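You operate a simulated robot arm through the tools that you are given. There is no shell and no other tool. Be economical: measure what you need, move in short steps, check, and stop when the job is done.

The job below is to be done with a simulated robot arm. You get a single attempt, and the scene is never put back.

TASK
Swap the white nozzle on the grey spot for the red sleeve.
Fine: bring the spot to the red pointer first; nozzle on the teal mat; turn the blue spot back to the pointer.

Only the result counts: the job must be done as asked and must still hold three seconds after the hand-in. Knocking over, shifting, dropping, spilling or breaking anything else fails it.

THE ROBOT
A 7-joint arm with a two-finger parallel gripper, fixed in place. Base frame: the origin is at the foot of the arm, x ahead of it, y to its left, z up; the work surface is at about z = 0.82. Lengths are in m, angles in degrees, forces in N, time in s.
With the tool pointing down near the work surface it reaches from about 0.3 to 0.7 m from the base axis. Its first joint turns from -66.0 to 66.0 degrees. Payload 1.57 kg.
The TCP is the grasp point between the finger pads, 0.03 m short of the fingertips. In the tool frame z runs along the fingers and y along their closing line. Largest opening 0.11 m; finger width 0.024, thickness 0.012; the body of the gripper, 0.048 by 0.112 m, starts 0.078 m behind the TCP.
Orientation is that of the tool frame in the base frame, as a unit quaternion [x, y, z, w]. With the fingers straight down and closing along the base's y, the tool's x points along the base's -x, its y along +y and its z along -z.

THE INTERFACE
- The arm moves only by the tool servo_tool. Its argument "series" is one flat list of numbers, 7 for each row, row after row: the turn, a rotation vector about the tool's x, y, z in rad, then the shift along the tool's x, y, z in m, then the closure, from 0 (fully open) to 1 (shut). In form: [rx, ry, rz, x, y, z, hand, rx, ry, rz, x, y, z, hand, ...]. A call has 1 to 20 rows; each row shifts and turns the commanded pose from where the row before left it, along the tool's axes as they then stand. A row lasts 0.2 s, in which the tool goes at most 0.05 m and 8.6 degrees; a call with a longer step from one row to the next is refused whole, and so is a gripper value outside its range. A pose out of reach is approached as far as the arm can. The call stops where the force on the tool passes 40 N (or 10 N more than at its start, if that is more) or the arm is blocked; 0.2 s more then pass. The fingers move at their own pace (about 0.108 m/s each) and stop on an object; they squeeze with about 33 N. The grip force told is the motor's: it shows also when the fingers shut on nothing. Time passes only in rows, and 0.2 s behind the last, so rows that do not move let the fingers close. The reply holds the time, the measured pose of the TCP, the force on the tool along the base axes, the opening and the grip force, in the units named above and with some noise.
- Cameras (640 x 400 px; columns grow to the right, rows downward): "scene" is fixed at [0.177, -0.4239, 1.3807]; the picture's right is [0.48, -0.88, 0.00], its down [-0.68, -0.38, -0.63] and it looks along [0.55, 0.30, -0.78] (base axes); focal length 342 px, centre (320, 200). "wrist" rides on the gripper at [0.07, 0.016, -0.141] in the tool frame; the picture's right is [-0.23, 0.97, 0.00], its down [-0.86, -0.20, -0.48] and it looks along [-0.47, -0.11, 0.88] (tool axes); focal length 222 px, centre (320, 200). There is no depth. A picture from a camera that has moved, and an enlarged one, comes with that camera's place and axes in the base frame and with its lens.
- get_image(camera): a new picture of that camera. The clock stands still meanwhile.
- enlarge(camera, box): a new picture of the part [left, top, right, bottom] of that camera's present view, enlarged. The clock stands still meanwhile.
- finish_job(): hands the job in; it is judged then, once.

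Go step by step. Nothing tells you positions but the pictures and the camera data: compare them with the known pose of the tool, close in by small moves and look again before you grip or let go. The budget is 120 turns and 84 pictures, counting those below and the enlarged ones. Unless the task says otherwise, let go and move clear before handing in, and close with one line.

The tools are called after "Request:" as a command line: name --argument value ..., lists and objects as JSON in quotes. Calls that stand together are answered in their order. servo_tool: Moves the arm, as the interface text tells. Its arguments: {"type":"object","properties":{"series":{"type":"array"}},"required":["series"]} The other tools are called the same way: get_image (camera) takes a picture; enlarge (camera, box) takes an enlarged picture of a part of a camera's view; finish_job () hands the job in.

At the start:

```text
time_s: 0.0
eef_pos: [0.3375, -0.149, 1.1182]
ee_rot: [0.0, 1.0, 0.0, -0.001]
ft_force: [0.2, 0.2, -1.5]
finger_gap: 0.1099
gripper_force: 0.1
```

scene: 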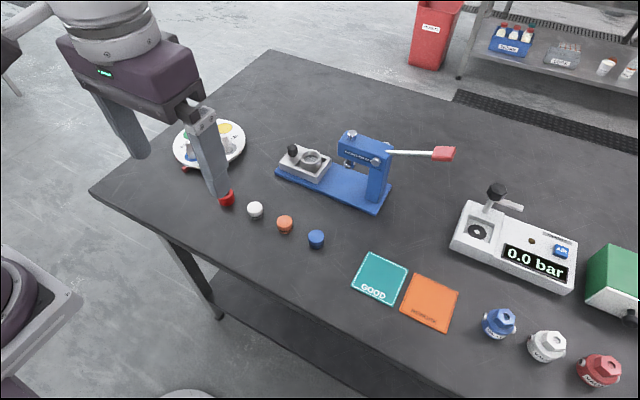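
wrist: 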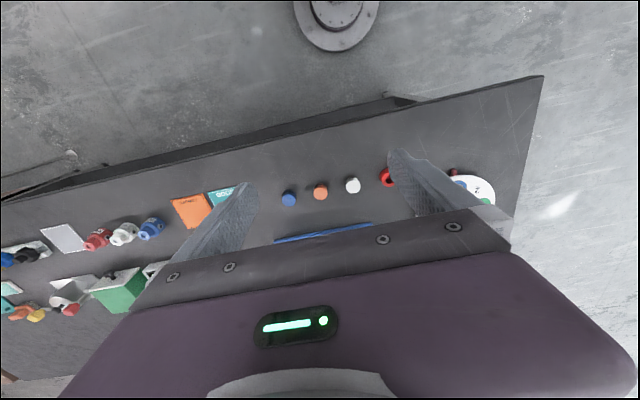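

I see a white turntable at the upper left, partly hidden by the gripper, plus a press, caps, mats and other items. I'll enlarge the turntable and the small parts first.

Request:
enlarge --camera "scene" --box '[150, 100, 290, 220]'

Request:
enlarge --camera "wrist" --box '[380, 140, 520, 230]'

```text
3.33 times, centred on (220, 160) of scene
camera zoom: at [0.177, -0.4239, 1.3807], right [0.48, -0.88, 0.0], down [-0.68, -0.38, -0.63], along [0.55, 0.3, -0.78], focal length 1138 px, centre (653, 333)
```

zoom: 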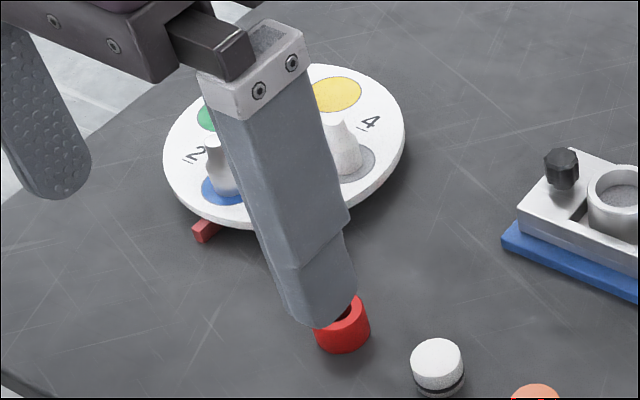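

```text
4.44 times, centred on (450, 185) of wrist
camera zoom: at [0.268, -0.133, 1.2597], right [0.23, 0.97, 0.0], down [0.86, -0.2, 0.48], along [0.47, -0.11, -0.88], focal length 987 px, centre (-258, 267)
```

zoom: 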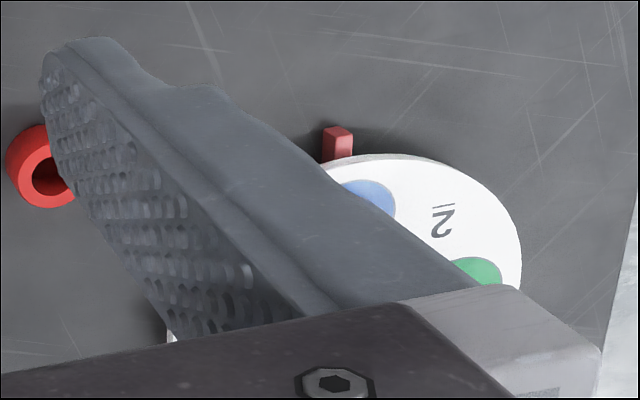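

The turntable is near (0.57, 0.08), hidden by a finger. I'll move the arm aside to see it clearly.

Request:
servo_tool --series '[0, 0, 0, 0, -0.045, 0, 0, 0, 0, 0, 0, -0.045, 0, 0, 0, 0, 0, 0, -0.045, 0, 0, 0, 0, 0, 0, -0.045, 0, 0]'

Request:
get_image --camera "scene"

Request:
enlarge --camera "scene" --box '[150, 100, 290, 220]'

```text
time_s: 1.0
eef_pos: [0.338, -0.3306, 1.1176]
ee_rot: [-0.001, 1.0, 0.0, -0.001]
ft_force: [-0.6, -0.3, 0.3]
finger_gap: 0.1101
gripper_force: 0.1
```

```text
79 pictures are left
```

scene: 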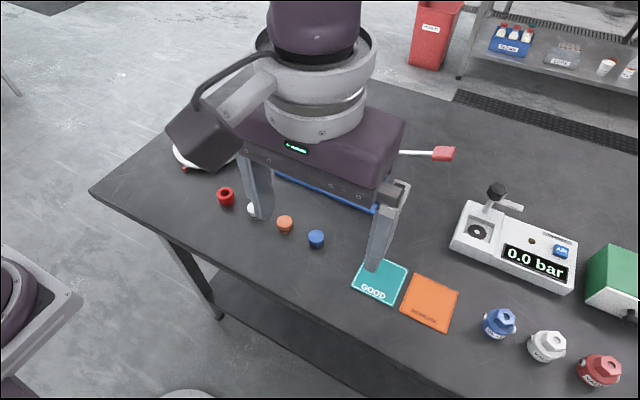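

```text
3.33 times, centred on (220, 160) of scene
camera zoom: at [0.177, -0.4239, 1.3807], right [0.48, -0.88, 0.0], down [-0.68, -0.38, -0.63], along [0.55, 0.3, -0.78], focal length 1138 px, centre (653, 333)
```

zoom: 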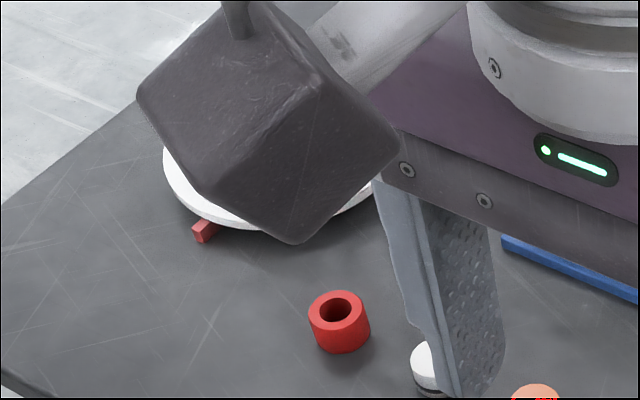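

The wrist box now hides the table, so I'll move to the other side (+y).

Request:
servo_tool --series '[0, 0, 0, 0, 0.05, 0, 0, 0, 0, 0, 0, 0.05, 0, 0, 0, 0, 0, 0, 0.05, 0, 0, 0, 0, 0, 0, 0.05, 0, 0, 0, 0, 0, 0, 0.05, 0, 0, 0, 0, 0, 0, 0.05, 0, 0, 0, 0, 0, 0, 0.05, 0, 0, 0, 0, 0, 0, 0.05, 0, 0]'

Request:
enlarge --camera "scene" --box '[150, 100, 290, 220]'

Request:
get_image --camera "wrist"

```text
time_s: 2.8
eef_pos: [0.3383, 0.0731, 1.1195]
ee_rot: [0.0, 1.0, 0.0, 0.0]
ft_force: [0.2, -0.9, -0.1]
finger_gap: 0.1103
gripper_force: 0.1
```

```text
3.33 times, centred on (220, 160) of scene
camera zoom: at [0.1769, -0.4239, 1.3807], right [0.48, -0.88, 0.0], down [-0.68, -0.38, -0.63], along [0.55, 0.3, -0.78], focal length 1138 px, centre (653, 333)
```

zoom: 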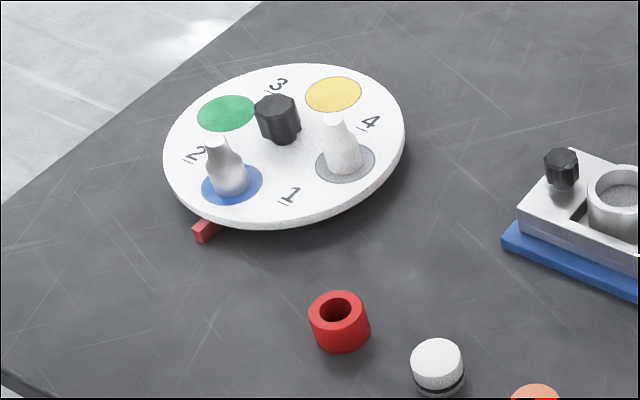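

```text
76 pictures are left
camera wrist: at [0.2681, 0.089, 1.2612], right [0.23, 0.97, 0.0], down [0.85, -0.2, 0.48], along [0.47, -0.11, -0.88], focal length 222 px, centre (320, 200)
```

wrist: 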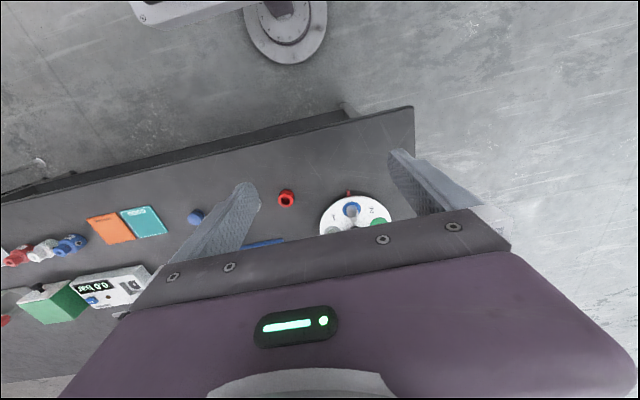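

The turntable is centred near (0.578, 0.086). Blue is at the pointer (−x side) and grey, carrying the white nozzle, is on the −y side, so a clockwise quarter turn is needed. I'll move in so the wrist camera sees the disc.

Request:
servo_tool --series '[0, 0, 0, -0.035, 0.01, 0.02, 0, 0, 0, 0, -0.035, 0.01, 0.02, 0, 0, 0, 0, -0.03, 0.01, 0.02, 0]'

Request:
get_image --camera "wrist"

Request:
enlarge --camera "wrist" --box '[220, 110, 420, 235]'

```text
time_s: 3.6
eef_pos: [0.4366, 0.1018, 1.0591]
ee_rot: [0.0, 1.0, 0.0, 0.0]
ft_force: [0.4, -0.4, -0.2]
finger_gap: 0.1101
gripper_force: 0.1
```

```text
75 pictures are left
camera wrist: at [0.3678, 0.1175, 1.2002], right [0.23, 0.97, 0.0], down [0.85, -0.2, 0.48], along [0.47, -0.11, -0.88], focal length 222 px, centre (320, 200)
```

wrist: 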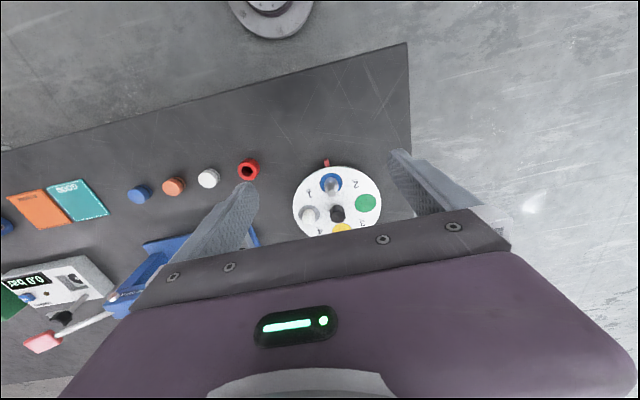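

```text
3.20 times, centred on (320, 172) of wrist
camera zoom: at [0.3678, 0.1175, 1.2002], right [0.23, 0.97, 0.0], down [0.85, -0.2, 0.48], along [0.47, -0.11, -0.88], focal length 711 px, centre (320, 288)
```

zoom: 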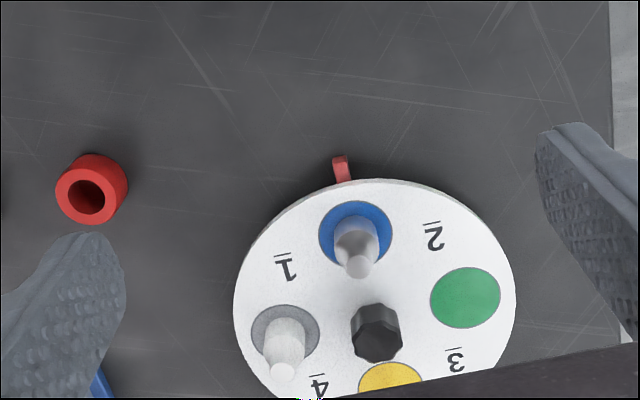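

Combining both views, the knob is at about (0.586, 0.099), the disc top at z≈0.836 and the knob top at ≈0.876. I'll go above the knob and turn the gripper 45° so the fingers fall between the spots.

Request:
servo_tool --series '[0, 0, 0, -0.04, 0, 0.02, 0, 0, 0, 0, -0.04, 0, 0.02, 0, 0, 0, 0, -0.04, 0, 0.02, 0, 0, 0, 0, -0.029, -0.003, 0.019, 0, 0, 0, -0.1309, 0, 0, 0, 0, 0, 0, -0.1309, 0, 0, 0, 0, 0, 0, -0.1309, 0, 0, 0, 0, 0, 0, -0.1309, 0, 0, 0, 0, 0, 0, -0.1309, 0, 0, 0, 0, 0, 0, -0.1309, 0, 0, 0, 0]'

Request:
get_image --camera "wrist"

Request:
enlarge --camera "scene" --box '[130, 60, 310, 220]'

```text
time_s: 5.8
eef_pos: [0.5857, 0.0981, 0.9796]
ee_rot: [-0.383, 0.924, 0.0, 0.0]
ft_force: [0.7, 0.9, -0.5]
finger_gap: 0.1101
gripper_force: 0.0
```

```text
73 pictures are left
camera wrist: at [0.5256, 0.0596, 1.1205], right [-0.53, 0.85, 0.0], down [0.74, 0.47, 0.48], along [0.41, 0.25, -0.88], focal length 222 px, centre (320, 200)
```

wrist: 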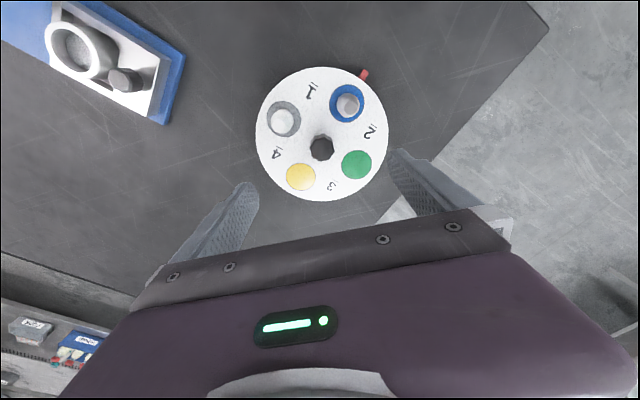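

```text
2.50 times, centred on (220, 140) of scene
camera zoom: at [0.177, -0.4239, 1.3807], right [0.48, -0.88, 0.0], down [-0.68, -0.38, -0.63], along [0.55, 0.3, -0.78], focal length 854 px, centre (570, 350)
```

zoom: 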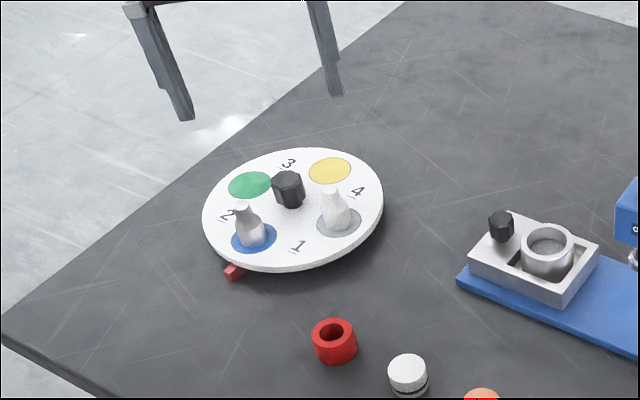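

The gripper is diagonal above the knob and the estimates agree within 2–3 mm. I'll lower partway and recheck.

Request:
servo_tool --series '[0, 0, 0, 0, 0, 0.03, 0, 0, 0, 0, 0, 0, 0.025, 0, 0, 0, 0, 0, 0, 0, 0]'

Request:
get_image --camera "wrist"

Request:
enlarge --camera "scene" --box '[150, 80, 290, 200]'

```text
time_s: 6.6
eef_pos: [0.5868, 0.0983, 0.9253]
ee_rot: [-0.383, 0.924, -0.001, 0.0]
ft_force: [0.1, -0.1, 0.1]
finger_gap: 0.11
gripper_force: 0.1
```

```text
71 pictures are left
camera wrist: at [0.526, 0.0595, 1.0666], right [-0.53, 0.85, 0.0], down [0.75, 0.46, 0.48], along [0.41, 0.25, -0.88], focal length 222 px, centre (320, 200)
```

wrist: 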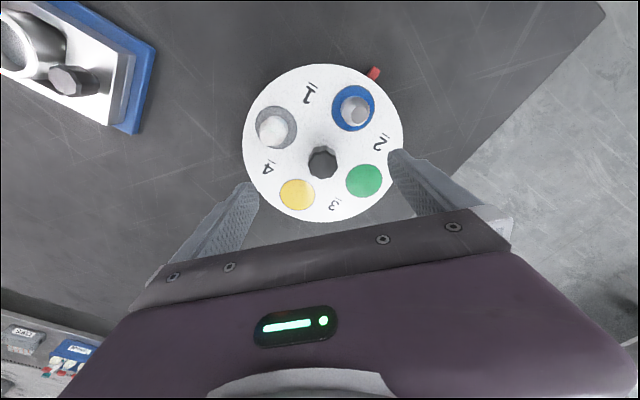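

```text
3.33 times, centred on (220, 140) of scene
camera zoom: at [0.177, -0.4239, 1.3807], right [0.48, -0.88, 0.0], down [-0.68, -0.38, -0.63], along [0.55, 0.3, -0.78], focal length 1138 px, centre (653, 400)
```

zoom: 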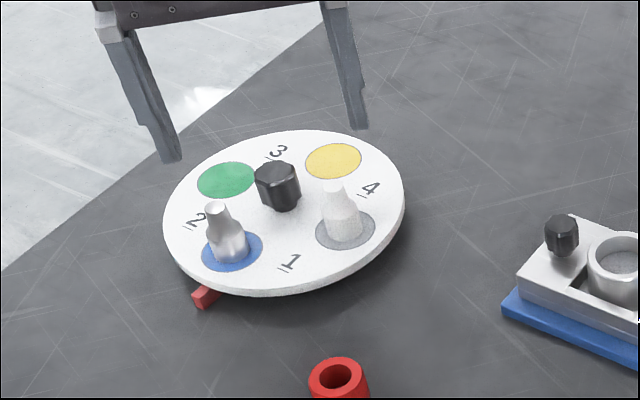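

The knob is about 3 mm off along tool x. I'll correct for that and descend to TCP z≈0.876, still open.

Request:
servo_tool --series '[0, 0, 0, 0.003, 0.001, 0.02, 0, 0, 0, 0, 0, 0, 0.02, 0, 0, 0, 0, 0, 0, 0.009, 0, 0, 0, 0, 0, 0, 0, 0]'

Request:
get_image --camera "wrist"

Request:
enlarge --camera "scene" --box '[150, 80, 290, 200]'

```text
time_s: 7.6
eef_pos: [0.5837, 0.0955, 0.8758]
ee_rot: [-0.383, 0.924, 0.0, 0.0]
ft_force: [-0.1, -0.2, 0.0]
finger_gap: 0.11
gripper_force: 0.0
```

```text
69 pictures are left
camera wrist: at [0.5235, 0.0576, 1.017], right [-0.53, 0.85, 0.0], down [0.75, 0.46, 0.48], along [0.41, 0.25, -0.88], focal length 222 px, centre (320, 200)
```

wrist: 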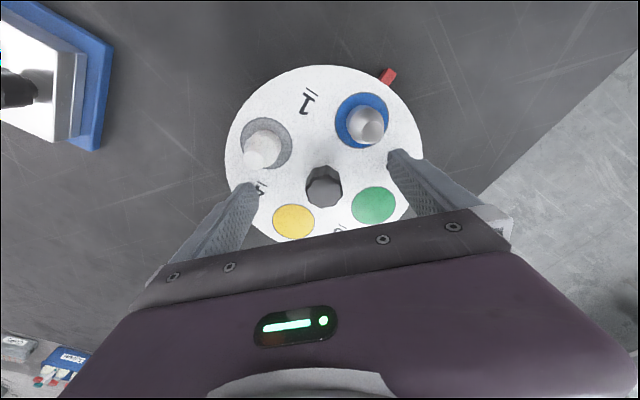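

```text
3.33 times, centred on (220, 140) of scene
camera zoom: at [0.177, -0.4239, 1.3807], right [0.48, -0.88, 0.0], down [-0.68, -0.38, -0.63], along [0.55, 0.3, -0.78], focal length 1138 px, centre (653, 400)
```

zoom: 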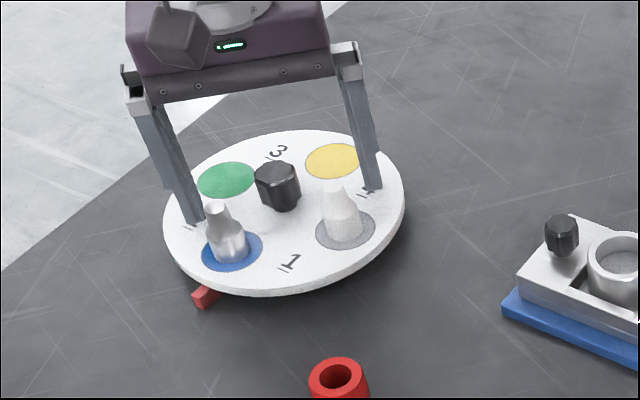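

The fingers are clear of the nozzles. I'll shift about 2 mm and partly close to check centring on the knob.

Request:
servo_tool --series '[0, 0, 0, 0.002, 0.002, 0, 0.6, 0, 0, 0, 0, 0, 0, 0.6, 0, 0, 0, 0, 0, 0, 0.6]'

Request:
enlarge --camera "wrist" --box '[220, 110, 420, 235]'

Request:
enlarge --camera "scene" --box '[150, 80, 290, 200]'

```text
time_s: 8.4
eef_pos: [0.5817, 0.0967, 0.8748]
ee_rot: [-0.382, 0.924, 0.0, 0.0]
ft_force: [0.7, -0.2, 0.7]
finger_gap: 0.0439
gripper_force: 0.0
```

```text
3.20 times, centred on (320, 172) of wrist
camera zoom: at [0.5207, 0.0578, 1.0173], right [-0.53, 0.85, 0.0], down [0.75, 0.46, 0.48], along [0.41, 0.25, -0.88], focal length 711 px, centre (320, 288)
```

zoom: 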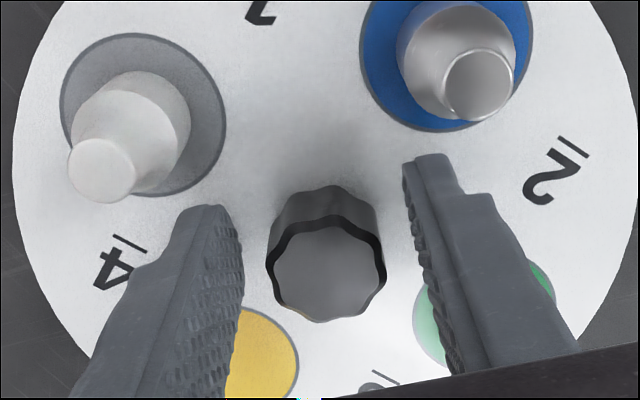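

```text
3.33 times, centred on (220, 140) of scene
camera zoom: at [0.177, -0.4239, 1.3807], right [0.48, -0.88, 0.0], down [-0.68, -0.38, -0.63], along [0.55, 0.3, -0.78], focal length 1138 px, centre (653, 400)
```

zoom: 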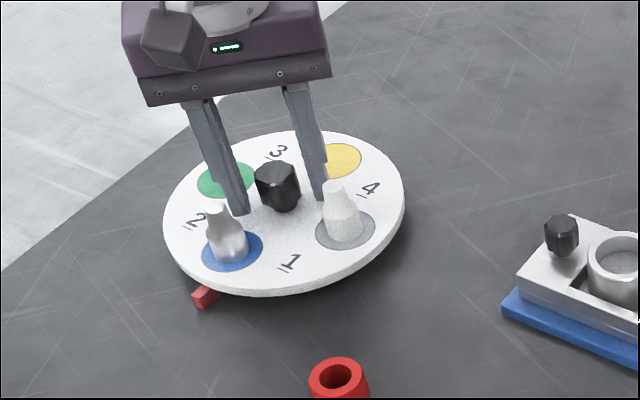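

The fingers straddle the knob evenly. I'll close on it and begin with a small turn as a test.

Request:
servo_tool --series '[0, 0, 0, 0, 0, 0, 1, 0, 0, 0, 0, 0, 0, 1, 0, 0, 0, 0, 0, 0, 1, 0, 0, 0.03, 0, 0, 0, 1, 0, 0, 0.06, 0, 0, 0, 1, 0, 0, 0.06, 0, 0, 0, 1, 0, 0, 0.06, 0, 0, 0, 1, 0, 0, 0.03, 0, 0, 0, 1]'

Request:
enlarge --camera "scene" --box '[150, 80, 290, 200]'

```text
time_s: 10.2
eef_pos: [0.5802, 0.0985, 0.8747]
ee_rot: [-0.269, 0.963, 0.0, 0.0]
ft_force: [-6.9, 5.0, 1.5]
finger_gap: 0.0275
gripper_force: 37.9
```

```text
3.33 times, centred on (220, 140) of scene
camera zoom: at [0.1768, -0.4238, 1.3807], right [0.48, -0.88, 0.0], down [-0.68, -0.38, -0.63], along [0.55, 0.3, -0.78], focal length 1138 px, centre (653, 400)
```

zoom: 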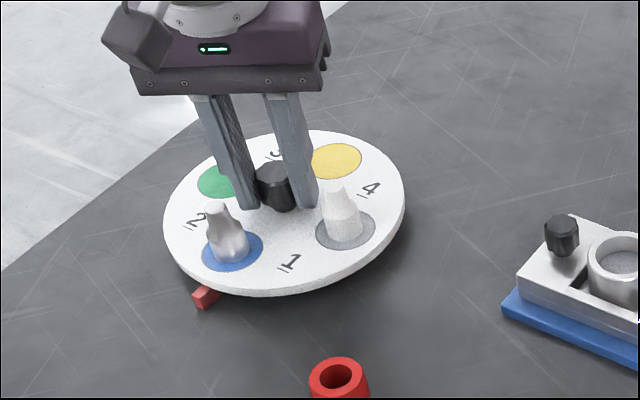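

The gripper turned about 14° but the disc seems unmoved. I'll check whether the knob turned or slipped.

Request:
enlarge --camera "wrist" --box '[220, 110, 420, 235]'

```text
3.20 times, centred on (320, 172) of wrist
camera zoom: at [0.5128, 0.0746, 1.0169], right [-0.31, 0.95, 0.0], down [0.84, 0.27, 0.48], along [0.45, 0.15, -0.88], focal length 711 px, centre (320, 288)
```

zoom: 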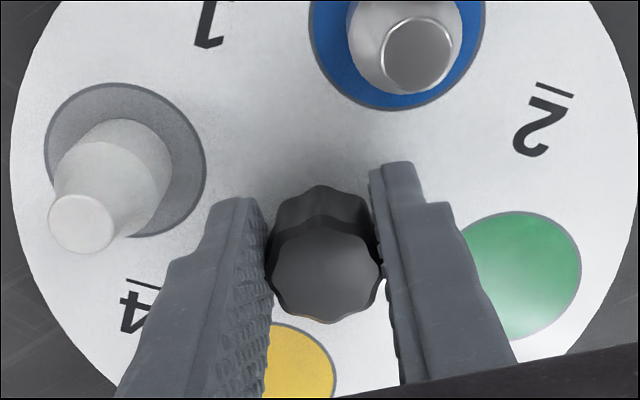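

It's unclear whether the knob turned with the fingers. I'll turn a bit further and compare the knob's facets and the disc.

Request:
servo_tool --series '[0, 0, 0.06, 0, 0, 0, 1, 0, 0, 0.06, 0, 0, 0, 1, 0, 0, 0.06, 0, 0, 0, 1, 0, 0, 0.06, 0, 0, 0, 1, 0, 0, 0.06, 0, 0, 0, 1]'

Request:
enlarge --camera "wrist" --box '[220, 110, 420, 235]'

```text
time_s: 11.4
eef_pos: [0.5801, 0.0983, 0.8753]
ee_rot: [-0.123, 0.992, 0.002, 0.001]
ft_force: [-10.8, 17.6, 3.6]
finger_gap: 0.0276
gripper_force: 38.2
```

```text
3.20 times, centred on (320, 172) of wrist
camera zoom: at [0.5091, 0.0971, 1.0169], right [-0.02, 1.0, 0.0], down [0.88, 0.01, 0.48], along [0.48, 0.01, -0.88], focal length 711 px, centre (320, 288)
```

zoom: 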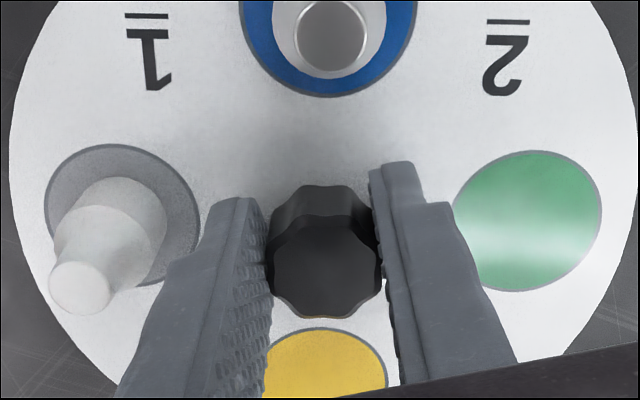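

The disc clearly isn't following. I'll compare strong zooms of the knob from the fixed camera before and after a small reverse turn to see whether the knob itself rotates.

Request:
enlarge --camera "scene" --box '[195, 105, 227, 130]'

Request:
servo_tool --series '[0, 0, -0.06, 0, 0, 0, 1, 0, 0, -0.08, 0, 0, 0, 1, 0, 0, -0.08, 0, 0, 0, 1, 0, 0, -0.08, 0, 0, 0, 1]'

Request:
enlarge --camera "scene" --box '[195, 105, 227, 130]'

Request:
enlarge --camera "wrist" --box '[220, 110, 420, 235]'

```text
16.00 times, centred on (211, 118) of scene
camera zoom: at [0.1767, -0.4235, 1.3808], right [0.48, -0.88, 0.0], down [-0.68, -0.38, -0.63], along [0.55, 0.3, -0.78], focal length 5464 px, centre (2064, 1520)
```

zoom: 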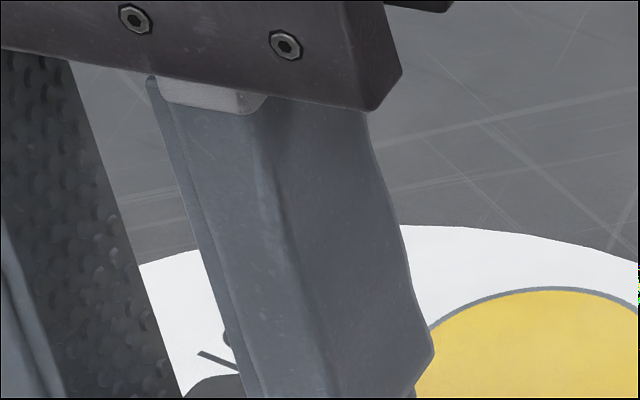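

```text
time_s: 12.4
eef_pos: [0.5807, 0.0984, 0.876]
ee_rot: [-0.27, 0.963, 0.0, 0.002]
ft_force: [-10.3, 22.9, 10.1]
finger_gap: 0.0275
gripper_force: 38.0
```

```text
16.00 times, centred on (211, 118) of scene
camera zoom: at [0.1766, -0.4234, 1.3809], right [0.48, -0.88, 0.0], down [-0.68, -0.38, -0.63], along [0.55, 0.3, -0.78], focal length 5464 px, centre (2064, 1520)
```

zoom: 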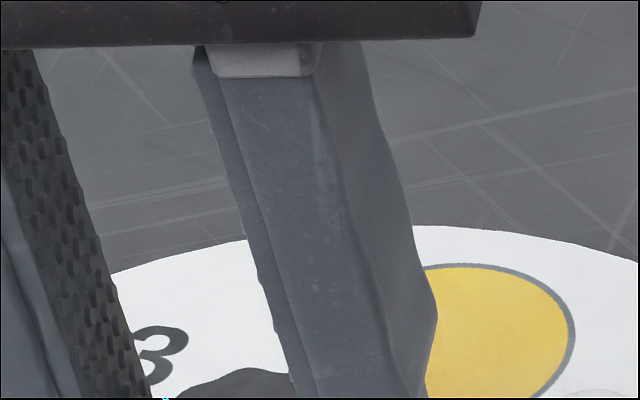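

```text
3.20 times, centred on (320, 172) of wrist
camera zoom: at [0.5131, 0.0748, 1.0169], right [-0.31, 0.95, 0.0], down [0.83, 0.27, 0.48], along [0.46, 0.15, -0.88], focal length 711 px, centre (320, 288)
```

zoom: 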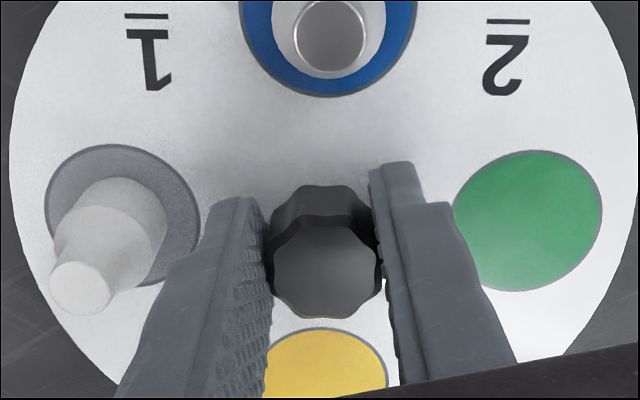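

Now the disc did rotate with the hand: counter-clockwise it follows, while clockwise it's blocked or ratcheted. So I'll bring grey round the other way (270° ccw), first easing the grip slightly and winding the hand back to gain stroke.

Request:
servo_tool --series '[0, 0, 0, 0, 0, 0, 0.67, 0, 0, 0, 0, 0, 0, 0.67, 0, 0, 0, 0, 0, 0, 0.67]'

Request:
enlarge --camera "wrist" --box '[220, 110, 420, 235]'

```text
time_s: 13.2
eef_pos: [0.5806, 0.0965, 0.8746]
ee_rot: [-0.268, 0.963, 0.001, 0.0]
ft_force: [0.5, 0.4, -0.4]
finger_gap: 0.0365
gripper_force: 0.1
```

```text
3.20 times, centred on (320, 172) of wrist
camera zoom: at [0.5134, 0.0738, 1.0166], right [-0.31, 0.95, 0.0], down [0.83, 0.27, 0.48], along [0.46, 0.15, -0.88], focal length 711 px, centre (320, 288)
```

zoom: 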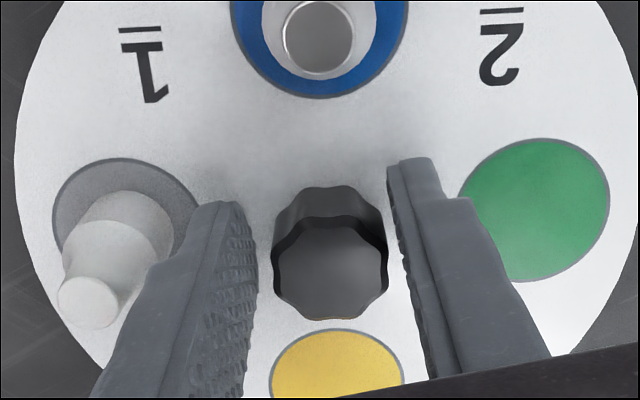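

The knob sits about 2 mm toward +y. I'll recentre and rotate the open hand clockwise to the other diagonal.

Request:
servo_tool --series '[0, 0, 0, -0.001, 0.0017, 0, 0.67, 0, 0, 0.1, 0, 0, 0, 0.67, 0, 0, 0.13, 0, 0, 0, 0.67, 0, 0, 0.13, 0, 0, 0, 0.67, 0, 0, 0.13, 0, 0, 0, 0.67, 0, 0, 0.13, 0, 0, 0, 0.67, 0, 0, 0.13, 0, 0, 0, 0.67, 0, 0, 0.13, 0, 0, 0, 0.67, 0, 0, 0.13, 0, 0, 0, 0.67, 0, 0, 0, 0, 0, 0, 0.67]'

Request:
enlarge --camera "wrist" --box '[220, 110, 420, 235]'

```text
time_s: 15.4
eef_pos: [0.5813, 0.0989, 0.8742]
ee_rot: [0.231, 0.973, 0.0, 0.001]
ft_force: [1.2, 0.6, 0.2]
finger_gap: 0.0361
gripper_force: 0.0
```

```text
3.20 times, centred on (320, 172) of wrist
camera zoom: at [0.5266, 0.1443, 1.0165], right [0.64, 0.77, 0.0], down [0.67, -0.56, 0.48], along [0.37, -0.31, -0.88], focal length 711 px, centre (320, 288)
```

zoom: 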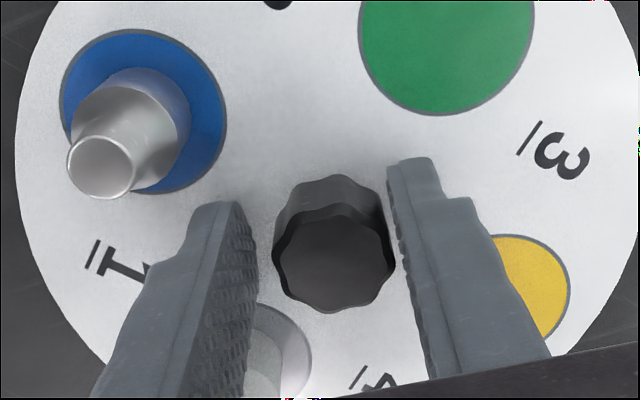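

I'll nudge 1.5 mm toward the knob, close and turn counter-clockwise by 1 rad, then check.

Request:
servo_tool --series '[0, 0, 0, 0, 0.0015, 0, 1, 0, 0, 0, 0, 0, 0, 1, 0, 0, 0, 0, 0, 0, 1, 0, 0, -0.05, 0, 0, 0, 1, 0, 0, -0.08, 0, 0, 0, 1, 0, 0, -0.1, 0, 0, 0, 1, 0, 0, -0.1, 0, 0, 0, 1, 0, 0, -0.1, 0, 0, 0, 1, 0, 0, -0.1, 0, 0, 0, 1, 0, 0, -0.1, 0, 0, 0, 1, 0, 0, -0.1, 0, 0, 0, 1, 0, 0, -0.1, 0, 0, 0, 1, 0, 0, -0.1, 0, 0, 0, 1, 0, 0, -0.05, 0, 0, 0, 1]'

Request:
enlarge --camera "wrist" --box '[220, 60, 420, 235]'

Request:
enlarge --camera "scene" --box '[150, 80, 290, 200]'

```text
time_s: 18.4
eef_pos: [0.5823, 0.0989, 0.8754]
ee_rot: [-0.255, 0.967, -0.001, 0.0]
ft_force: [14.5, -4.2, -3.8]
finger_gap: 0.0279
gripper_force: 38.3
```

```text
2.29 times, centred on (320, 148) of wrist
camera zoom: at [0.5138, 0.0782, 1.0167], right [-0.28, 0.96, 0.0], down [0.84, 0.25, 0.48], along [0.46, 0.13, -0.88], focal length 508 px, centre (320, 320)
```

zoom: 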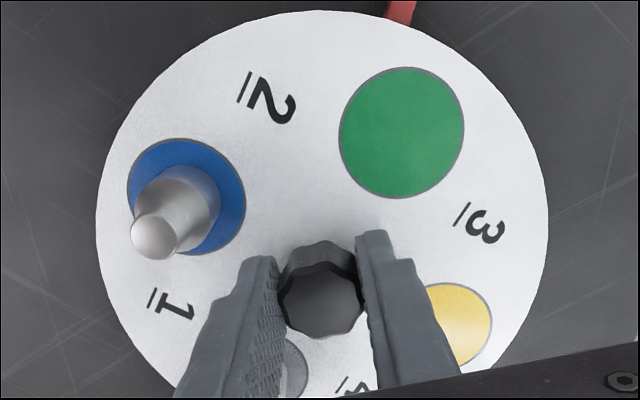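

```text
3.33 times, centred on (220, 140) of scene
camera zoom: at [0.1773, -0.424, 1.3806], right [0.48, -0.88, 0.0], down [-0.68, -0.38, -0.63], along [0.55, 0.3, -0.78], focal length 1138 px, centre (653, 400)
```

zoom: 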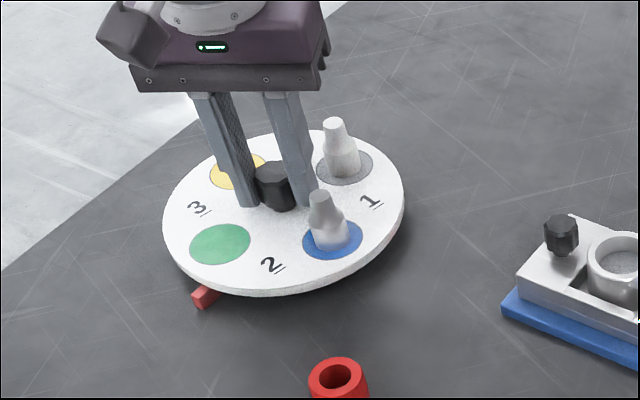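

The disc follows well and is now roughly 75° round. I'll continue counter-clockwise in this grip.

Request:
servo_tool --series '[0, 0, -0.05, 0, 0, 0, 1, 0, 0, -0.08, 0, 0, 0, 1, 0, 0, -0.1, 0, 0, 0, 1, 0, 0, -0.1, 0, 0, 0, 1, 0, 0, -0.1, 0, 0, 0, 1, 0, 0, -0.1, 0, 0, 0, 1, 0, 0, -0.1, 0, 0, 0, 1, 0, 0, -0.1, 0, 0, 0, 1, 0, 0, -0.1, 0, 0, 0, 1, 0, 0, -0.1, 0, 0, 0, 1, 0, 0, -0.05, 0, 0, 0, 1]'

Request:
enlarge --camera "wrist" --box '[220, 60, 420, 235]'

```text
time_s: 20.1
eef_pos: [0.5829, 0.097, 0.8756]
ee_rot: [-0.558, 0.83, -0.002, 0.001]
ft_force: [5.1, -3.0, -4.6]
finger_gap: 0.0275
gripper_force: 38.1
stopped in row 8: the force on the tool passed its limit (the readings are from after the stop); the commanded pose is now the measured one
```

```text
2.29 times, centred on (320, 148) of wrist
camera zoom: at [0.5418, 0.0391, 1.0167], right [-0.82, 0.58, -0.01], down [0.5, 0.72, 0.48], along [0.28, 0.39, -0.88], focal length 508 px, centre (320, 320)
```

zoom: 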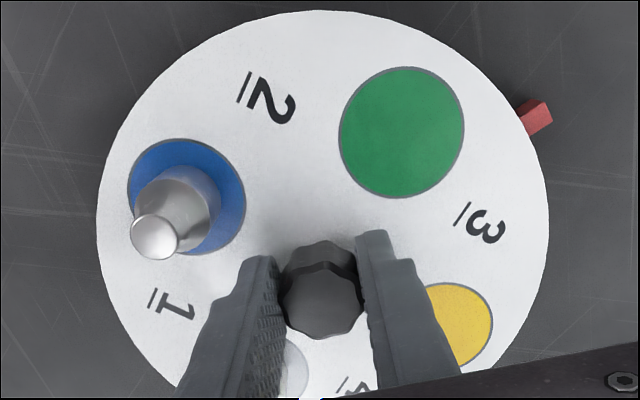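

The force limit stopped it from slight misalignment, with no slip; the disc is at about 110°. I'll loosen, rewind the hand 90° clockwise, and recheck the centring.

Request:
servo_tool --series '[0, 0, 0, 0, 0, 0, 0.67, 0, 0, 0, 0, 0, 0, 0.67, 0, 0, 0.1, 0, 0, 0, 0.67, 0, 0, 0.14, 0, 0, 0, 0.67, 0, 0, 0.14, 0, 0, 0, 0.67, 0, 0, 0.14, 0, 0, 0, 0.67, 0, 0, 0.14, 0, 0, 0, 0.67, 0, 0, 0.14, 0, 0, 0, 0.67, 0, 0, 0.14, 0, 0, 0, 0.67, 0, 0, 0.14, 0, 0, 0, 0.67, 0, 0, 0.14, 0, 0, 0, 0.67, 0, 0, 0.14, 0, 0, 0, 0.67, 0, 0, 0.14, 0, 0, 0, 0.67, 0, 0, 0.07, 0, 0, 0, 0.67, 0, 0, 0, 0, 0, 0, 0.67]'

Request:
enlarge --camera "wrist" --box '[220, 60, 420, 235]'

```text
time_s: 23.3
eef_pos: [0.5833, 0.0968, 0.8746]
ee_rot: [0.192, 0.981, -0.002, 0.003]
ft_force: [-0.1, 0.2, 0.6]
finger_gap: 0.0365
gripper_force: 0.2
```

```text
2.29 times, centred on (320, 148) of wrist
camera zoom: at [0.5248, 0.1389, 1.0163], right [0.58, 0.82, 0.0], down [0.71, -0.51, 0.48], along [0.4, -0.28, -0.88], focal length 508 px, centre (320, 320)
```

zoom: 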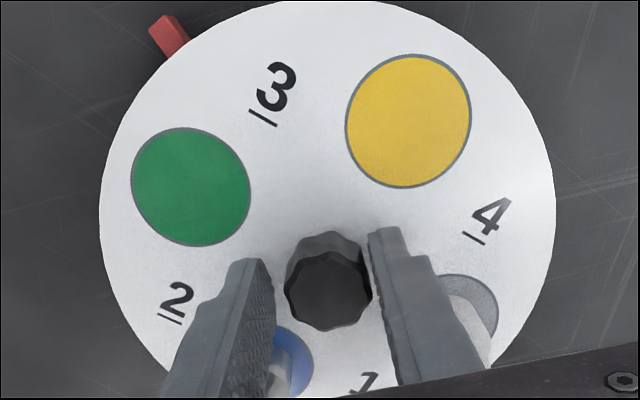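

Close to centred; I'll nudge 1 mm, grip and turn on counter-clockwise.

Request:
servo_tool --series '[0, 0, 0, 0, 0.0012, 0, 1, 0, 0, 0, 0, 0, 0, 1, 0, 0, 0, 0, 0, 0, 1, 0, 0, -0.05, 0, 0, 0, 1, 0, 0, -0.08, 0, 0, 0, 1, 0, 0, -0.09, 0, 0, 0, 1, 0, 0, -0.09, 0, 0, 0, 1, 0, 0, -0.09, 0, 0, 0, 1, 0, 0, -0.09, 0, 0, 0, 1, 0, 0, -0.09, 0, 0, 0, 1, 0, 0, -0.09, 0, 0, 0, 1, 0, 0, -0.09, 0, 0, 0, 1, 0, 0, -0.09, 0, 0, 0, 1, 0, 0, -0.09, 0, 0, 0, 1, 0, 0, -0.09, 0, 0, 0, 1, 0, 0, -0.09, 0, 0, 0, 1, 0, 0, -0.09, 0, 0, 0, 1, 0, 0, -0.05, 0, 0, 0, 1]'

Request:
enlarge --camera "wrist" --box '[220, 60, 420, 235]'

```text
time_s: 27.1
eef_pos: [0.5848, 0.0989, 0.8757]
ee_rot: [-0.425, 0.905, -0.004, 0.0]
ft_force: [3.8, 11.0, -8.5]
finger_gap: 0.0272
gripper_force: 37.5
```

```text
2.29 times, centred on (320, 148) of wrist
camera zoom: at [0.5263, 0.0557, 1.017], right [-0.6, 0.8, -0.01], down [0.7, 0.53, 0.48], along [0.38, 0.28, -0.88], focal length 508 px, centre (320, 320)
```

zoom: 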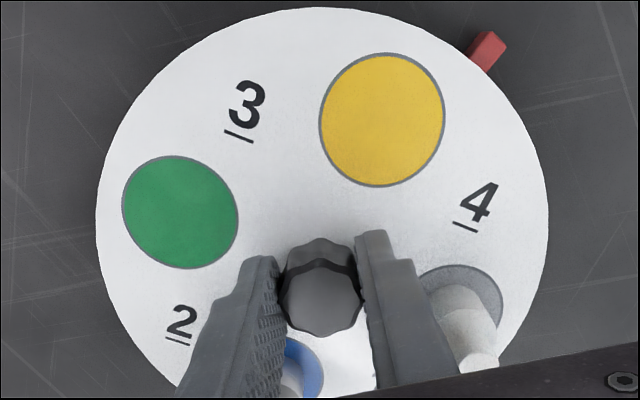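

The disc is now about 185° round (yellow just past the pointer). One more regrip: rewind 90° and then about 80° more.

Request:
servo_tool --series '[0, 0, 0, 0, 0, 0, 0.67, 0, 0, 0, 0, 0, 0, 0.67, 0, 0, 0.1, 0, 0, 0, 0.67, 0, 0, 0.14, 0, 0, 0, 0.67, 0, 0, 0.14, 0, 0, 0, 0.67, 0, 0, 0.14, 0, 0, 0, 0.67, 0, 0, 0.14, 0, 0, 0, 0.67, 0, 0, 0.14, 0, 0, 0, 0.67, 0, 0, 0.14, 0, 0, 0, 0.67, 0, 0, 0.14, 0, 0, 0, 0.67, 0, 0, 0.14, 0, 0, 0, 0.67, 0, 0, 0.14, 0, 0, 0, 0.67, 0, 0, 0.14, 0, 0, 0, 0.67, 0, 0, 0.07, 0, 0, 0, 0.67, 0, 0, 0, 0, 0, 0, 0.67]'

Request:
enlarge --camera "wrist" --box '[220, 60, 420, 235]'

```text
time_s: 30.3
eef_pos: [0.5846, 0.0988, 0.8758]
ee_rot: [0.342, 0.94, -0.001, 0.003]
ft_force: [0.5, -0.1, 0.1]
finger_gap: 0.0363
gripper_force: 0.0
```

```text
2.29 times, centred on (320, 148) of wrist
camera zoom: at [0.5403, 0.1557, 1.0168], right [0.8, 0.6, 0.0], down [0.53, -0.7, 0.48], along [0.29, -0.38, -0.88], focal length 508 px, centre (320, 320)
```

zoom: 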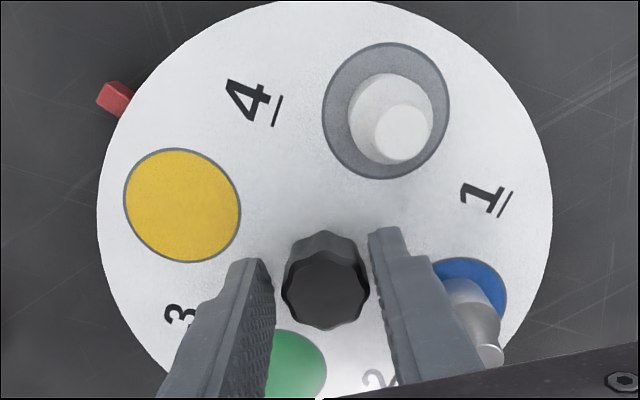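

By projection, the grey spot is at about 104.5° and the pointer at about 180°, so roughly 75° (1.31 rad) remains. I'll grip and turn by that.

Request:
servo_tool --series '[0, 0, 0, 0, 0.0005, 0, 1, 0, 0, 0, 0, 0, 0, 1, 0, 0, 0, 0, 0, 0, 1, 0, 0, -0.05, 0, 0, 0, 1, 0, 0, -0.08, 0, 0, 0, 1, 0, 0, -0.09, 0, 0, 0, 1, 0, 0, -0.09, 0, 0, 0, 1, 0, 0, -0.09, 0, 0, 0, 1, 0, 0, -0.09, 0, 0, 0, 1, 0, 0, -0.09, 0, 0, 0, 1, 0, 0, -0.09, 0, 0, 0, 1, 0, 0, -0.09, 0, 0, 0, 1, 0, 0, -0.09, 0, 0, 0, 1, 0, 0, -0.09, 0, 0, 0, 1, 0, 0, -0.09, 0, 0, 0, 1, 0, 0, -0.09, 0, 0, 0, 1, 0, 0, -0.09, 0, 0, 0, 1, 0, 0, -0.09, 0, 0, 0, 1, 0, 0, -0.01, 0, 0, 0, 1]'

Request:
enlarge --camera "wrist" --box '[220, 60, 420, 235]'

```text
time_s: 34.3
eef_pos: [0.5844, 0.1, 0.8757]
ee_rot: [-0.304, 0.953, -0.002, 0.002]
ft_force: [9.4, 18.6, 7.5]
finger_gap: 0.0273
gripper_force: 38.2
```

```text
2.29 times, centred on (320, 148) of wrist
camera zoom: at [0.5178, 0.0726, 1.0168], right [-0.38, 0.93, 0.0], down [0.81, 0.33, 0.48], along [0.45, 0.18, -0.88], focal length 508 px, centre (320, 320)
```

zoom: 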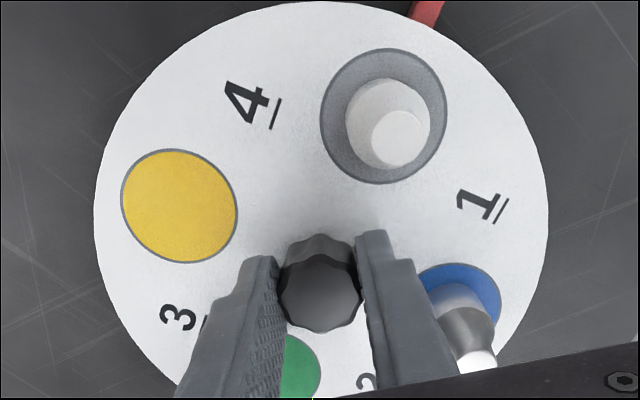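

Grey is now lined up with the pointer within about a degree. I'll ease the grip, lift straight up and verify.

Request:
servo_tool --series '[0, 0, 0, 0, 0, 0, 0.67, 0, 0, 0, 0, 0, 0, 0.67, 0, 0, 0, 0, 0, -0.02, 0.67, 0, 0, 0, 0, 0, -0.03, 0.67, 0, 0, 0, 0, 0, -0.04, 0.67, 0, 0, 0, 0, 0, -0.04, 0.67]'

Request:
get_image --camera "wrist"

Request:
enlarge --camera "scene" --box '[150, 80, 290, 200]'

```text
time_s: 35.7
eef_pos: [0.5845, 0.0982, 1.003]
ee_rot: [-0.303, 0.953, -0.002, 0.001]
ft_force: [0.4, 0.6, 0.0]
finger_gap: 0.0362
gripper_force: 0.0
```

```text
50 pictures are left
camera wrist: at [0.517, 0.0716, 1.1446], right [-0.38, 0.93, 0.0], down [0.81, 0.33, 0.48], along [0.45, 0.18, -0.88], focal length 222 px, centre (320, 200)
```

wrist: 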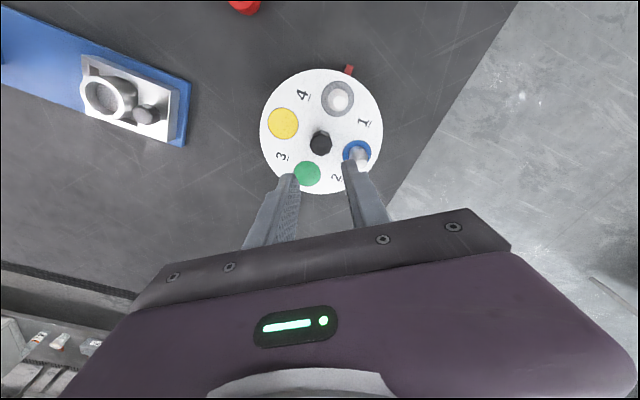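

```text
3.33 times, centred on (220, 140) of scene
camera zoom: at [0.177, -0.4239, 1.3807], right [0.48, -0.88, 0.0], down [-0.68, -0.38, -0.63], along [0.55, 0.3, -0.78], focal length 1138 px, centre (653, 400)
```

zoom: 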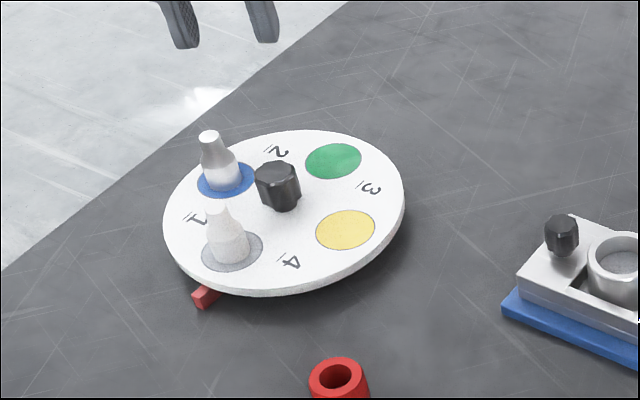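

Grey now sits exactly where blue was. Next I'll turn the hand square (closing along y), open fully and move over the white nozzle at about (0.530, 0.0995).

Request:
servo_tool --series '[0, 0, 0.123, 0, 0, 0, 0, 0, 0, 0.123, 0, 0, 0, 0, 0, 0, 0.123, 0, 0, 0, 0, 0, 0, 0.123, 0, 0, 0, 0, 0, 0, 0.124, 0, 0, 0, 0, 0, 0, 0, 0.03, 0.001, 0, 0, 0, 0, 0, 0.0245, 0, 0.03, 0, 0, 0, 0, 0, 0, 0, 0]'

Request:
enlarge --camera "wrist" --box '[220, 60, 420, 235]'

```text
time_s: 37.5
eef_pos: [0.5301, 0.1001, 0.9755]
ee_rot: [0.001, 1.0, -0.002, 0.002]
ft_force: [-0.1, -0.3, -0.1]
finger_gap: 0.1101
gripper_force: 0.1
```

```text
2.29 times, centred on (320, 148) of wrist
camera zoom: at [0.4592, 0.1169, 1.117], right [0.23, 0.97, 0.0], down [0.85, -0.2, 0.48], along [0.47, -0.11, -0.88], focal length 508 px, centre (320, 320)
```

zoom: 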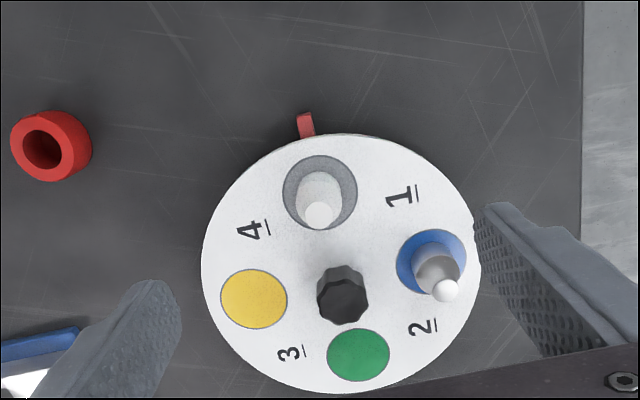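

The nozzle is at about (0.529, 0.100), right below. I'll descend with open fingers to z≈0.872.

Request:
servo_tool --series '[0, 0, 0, 0.001, 0, 0.03, 0, 0, 0, 0, 0, 0, 0.03, 0, 0, 0, 0, 0, 0, 0.03, 0, 0, 0, 0, 0, 0, 0.0135, 0, 0, 0, 0, 0, 0, 0, 0.4, 0, 0, 0, 0, 0, 0, 0.55, 0, 0, 0, 0, 0, 0, 0.55]'

Request:
enlarge --camera "wrist" --box '[220, 60, 420, 235]'

Request:
enlarge --camera "scene" --box '[150, 80, 290, 200]'

```text
time_s: 39.1
eef_pos: [0.5275, 0.0995, 0.8717]
ee_rot: [0.001, 1.0, -0.002, 0.003]
ft_force: [0.0, -0.4, -0.9]
finger_gap: 0.0494
gripper_force: 0.1
```

```text
2.29 times, centred on (320, 148) of wrist
camera zoom: at [0.4581, 0.1159, 1.013], right [0.23, 0.97, 0.0], down [0.85, -0.2, 0.48], along [0.47, -0.11, -0.88], focal length 508 px, centre (320, 320)
```

zoom: 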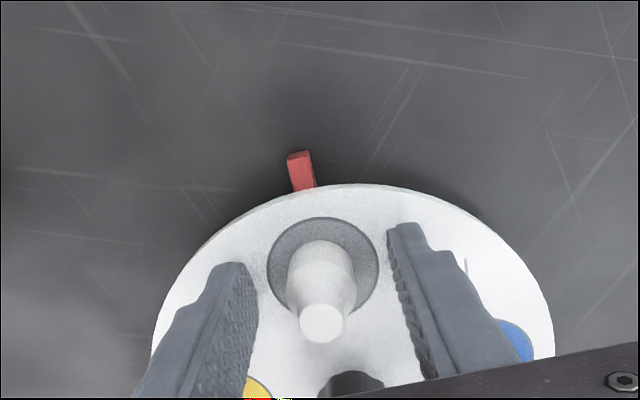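

```text
3.33 times, centred on (220, 140) of scene
camera zoom: at [0.177, -0.4239, 1.3807], right [0.48, -0.88, 0.0], down [-0.68, -0.38, -0.63], along [0.55, 0.3, -0.78], focal length 1138 px, centre (653, 400)
```

zoom: 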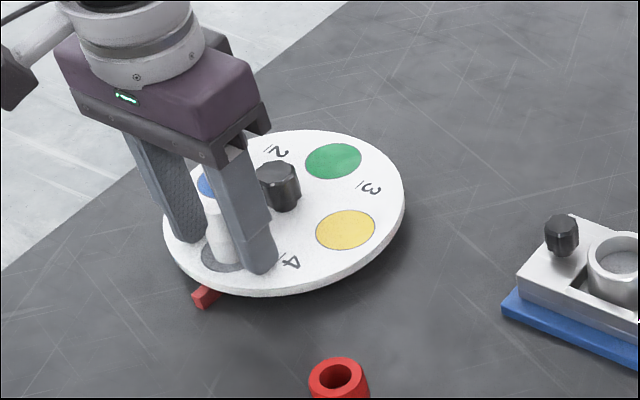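

Centred. I'll close on the nozzle and lift slowly.

Request:
servo_tool --series '[0, 0, 0, 0, 0, 0, 1, 0, 0, 0, 0, 0, 0, 1, 0, 0, 0, 0, 0, 0, 1, 0, 0, 0, 0, 0, -0.01, 1, 0, 0, 0, 0, 0, -0.02, 1, 0, 0, 0, 0, 0, -0.03, 1, 0, 0, 0, 0, 0, -0.03, 1, 0, 0, 0, 0, 0, -0.03, 1]'

Request:
enlarge --camera "wrist" --box '[220, 60, 420, 235]'

Request:
get_image --camera "scene"

```text
time_s: 40.9
eef_pos: [0.5307, 0.1018, 0.9908]
ee_rot: [0.0, 1.0, -0.002, 0.002]
ft_force: [0.2, -0.4, -0.2]
finger_gap: 0.0199
gripper_force: 32.6
```

```text
2.29 times, centred on (320, 148) of wrist
camera zoom: at [0.4592, 0.1173, 1.1335], right [0.23, 0.97, 0.0], down [0.85, -0.2, 0.48], along [0.47, -0.11, -0.88], focal length 508 px, centre (320, 320)
```

zoom: 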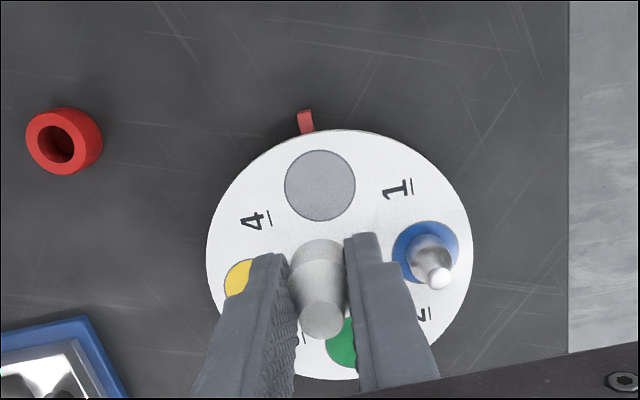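

```text
44 pictures are left
```

scene: 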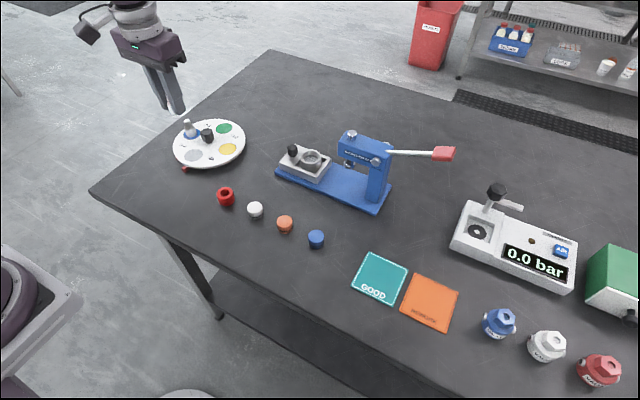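

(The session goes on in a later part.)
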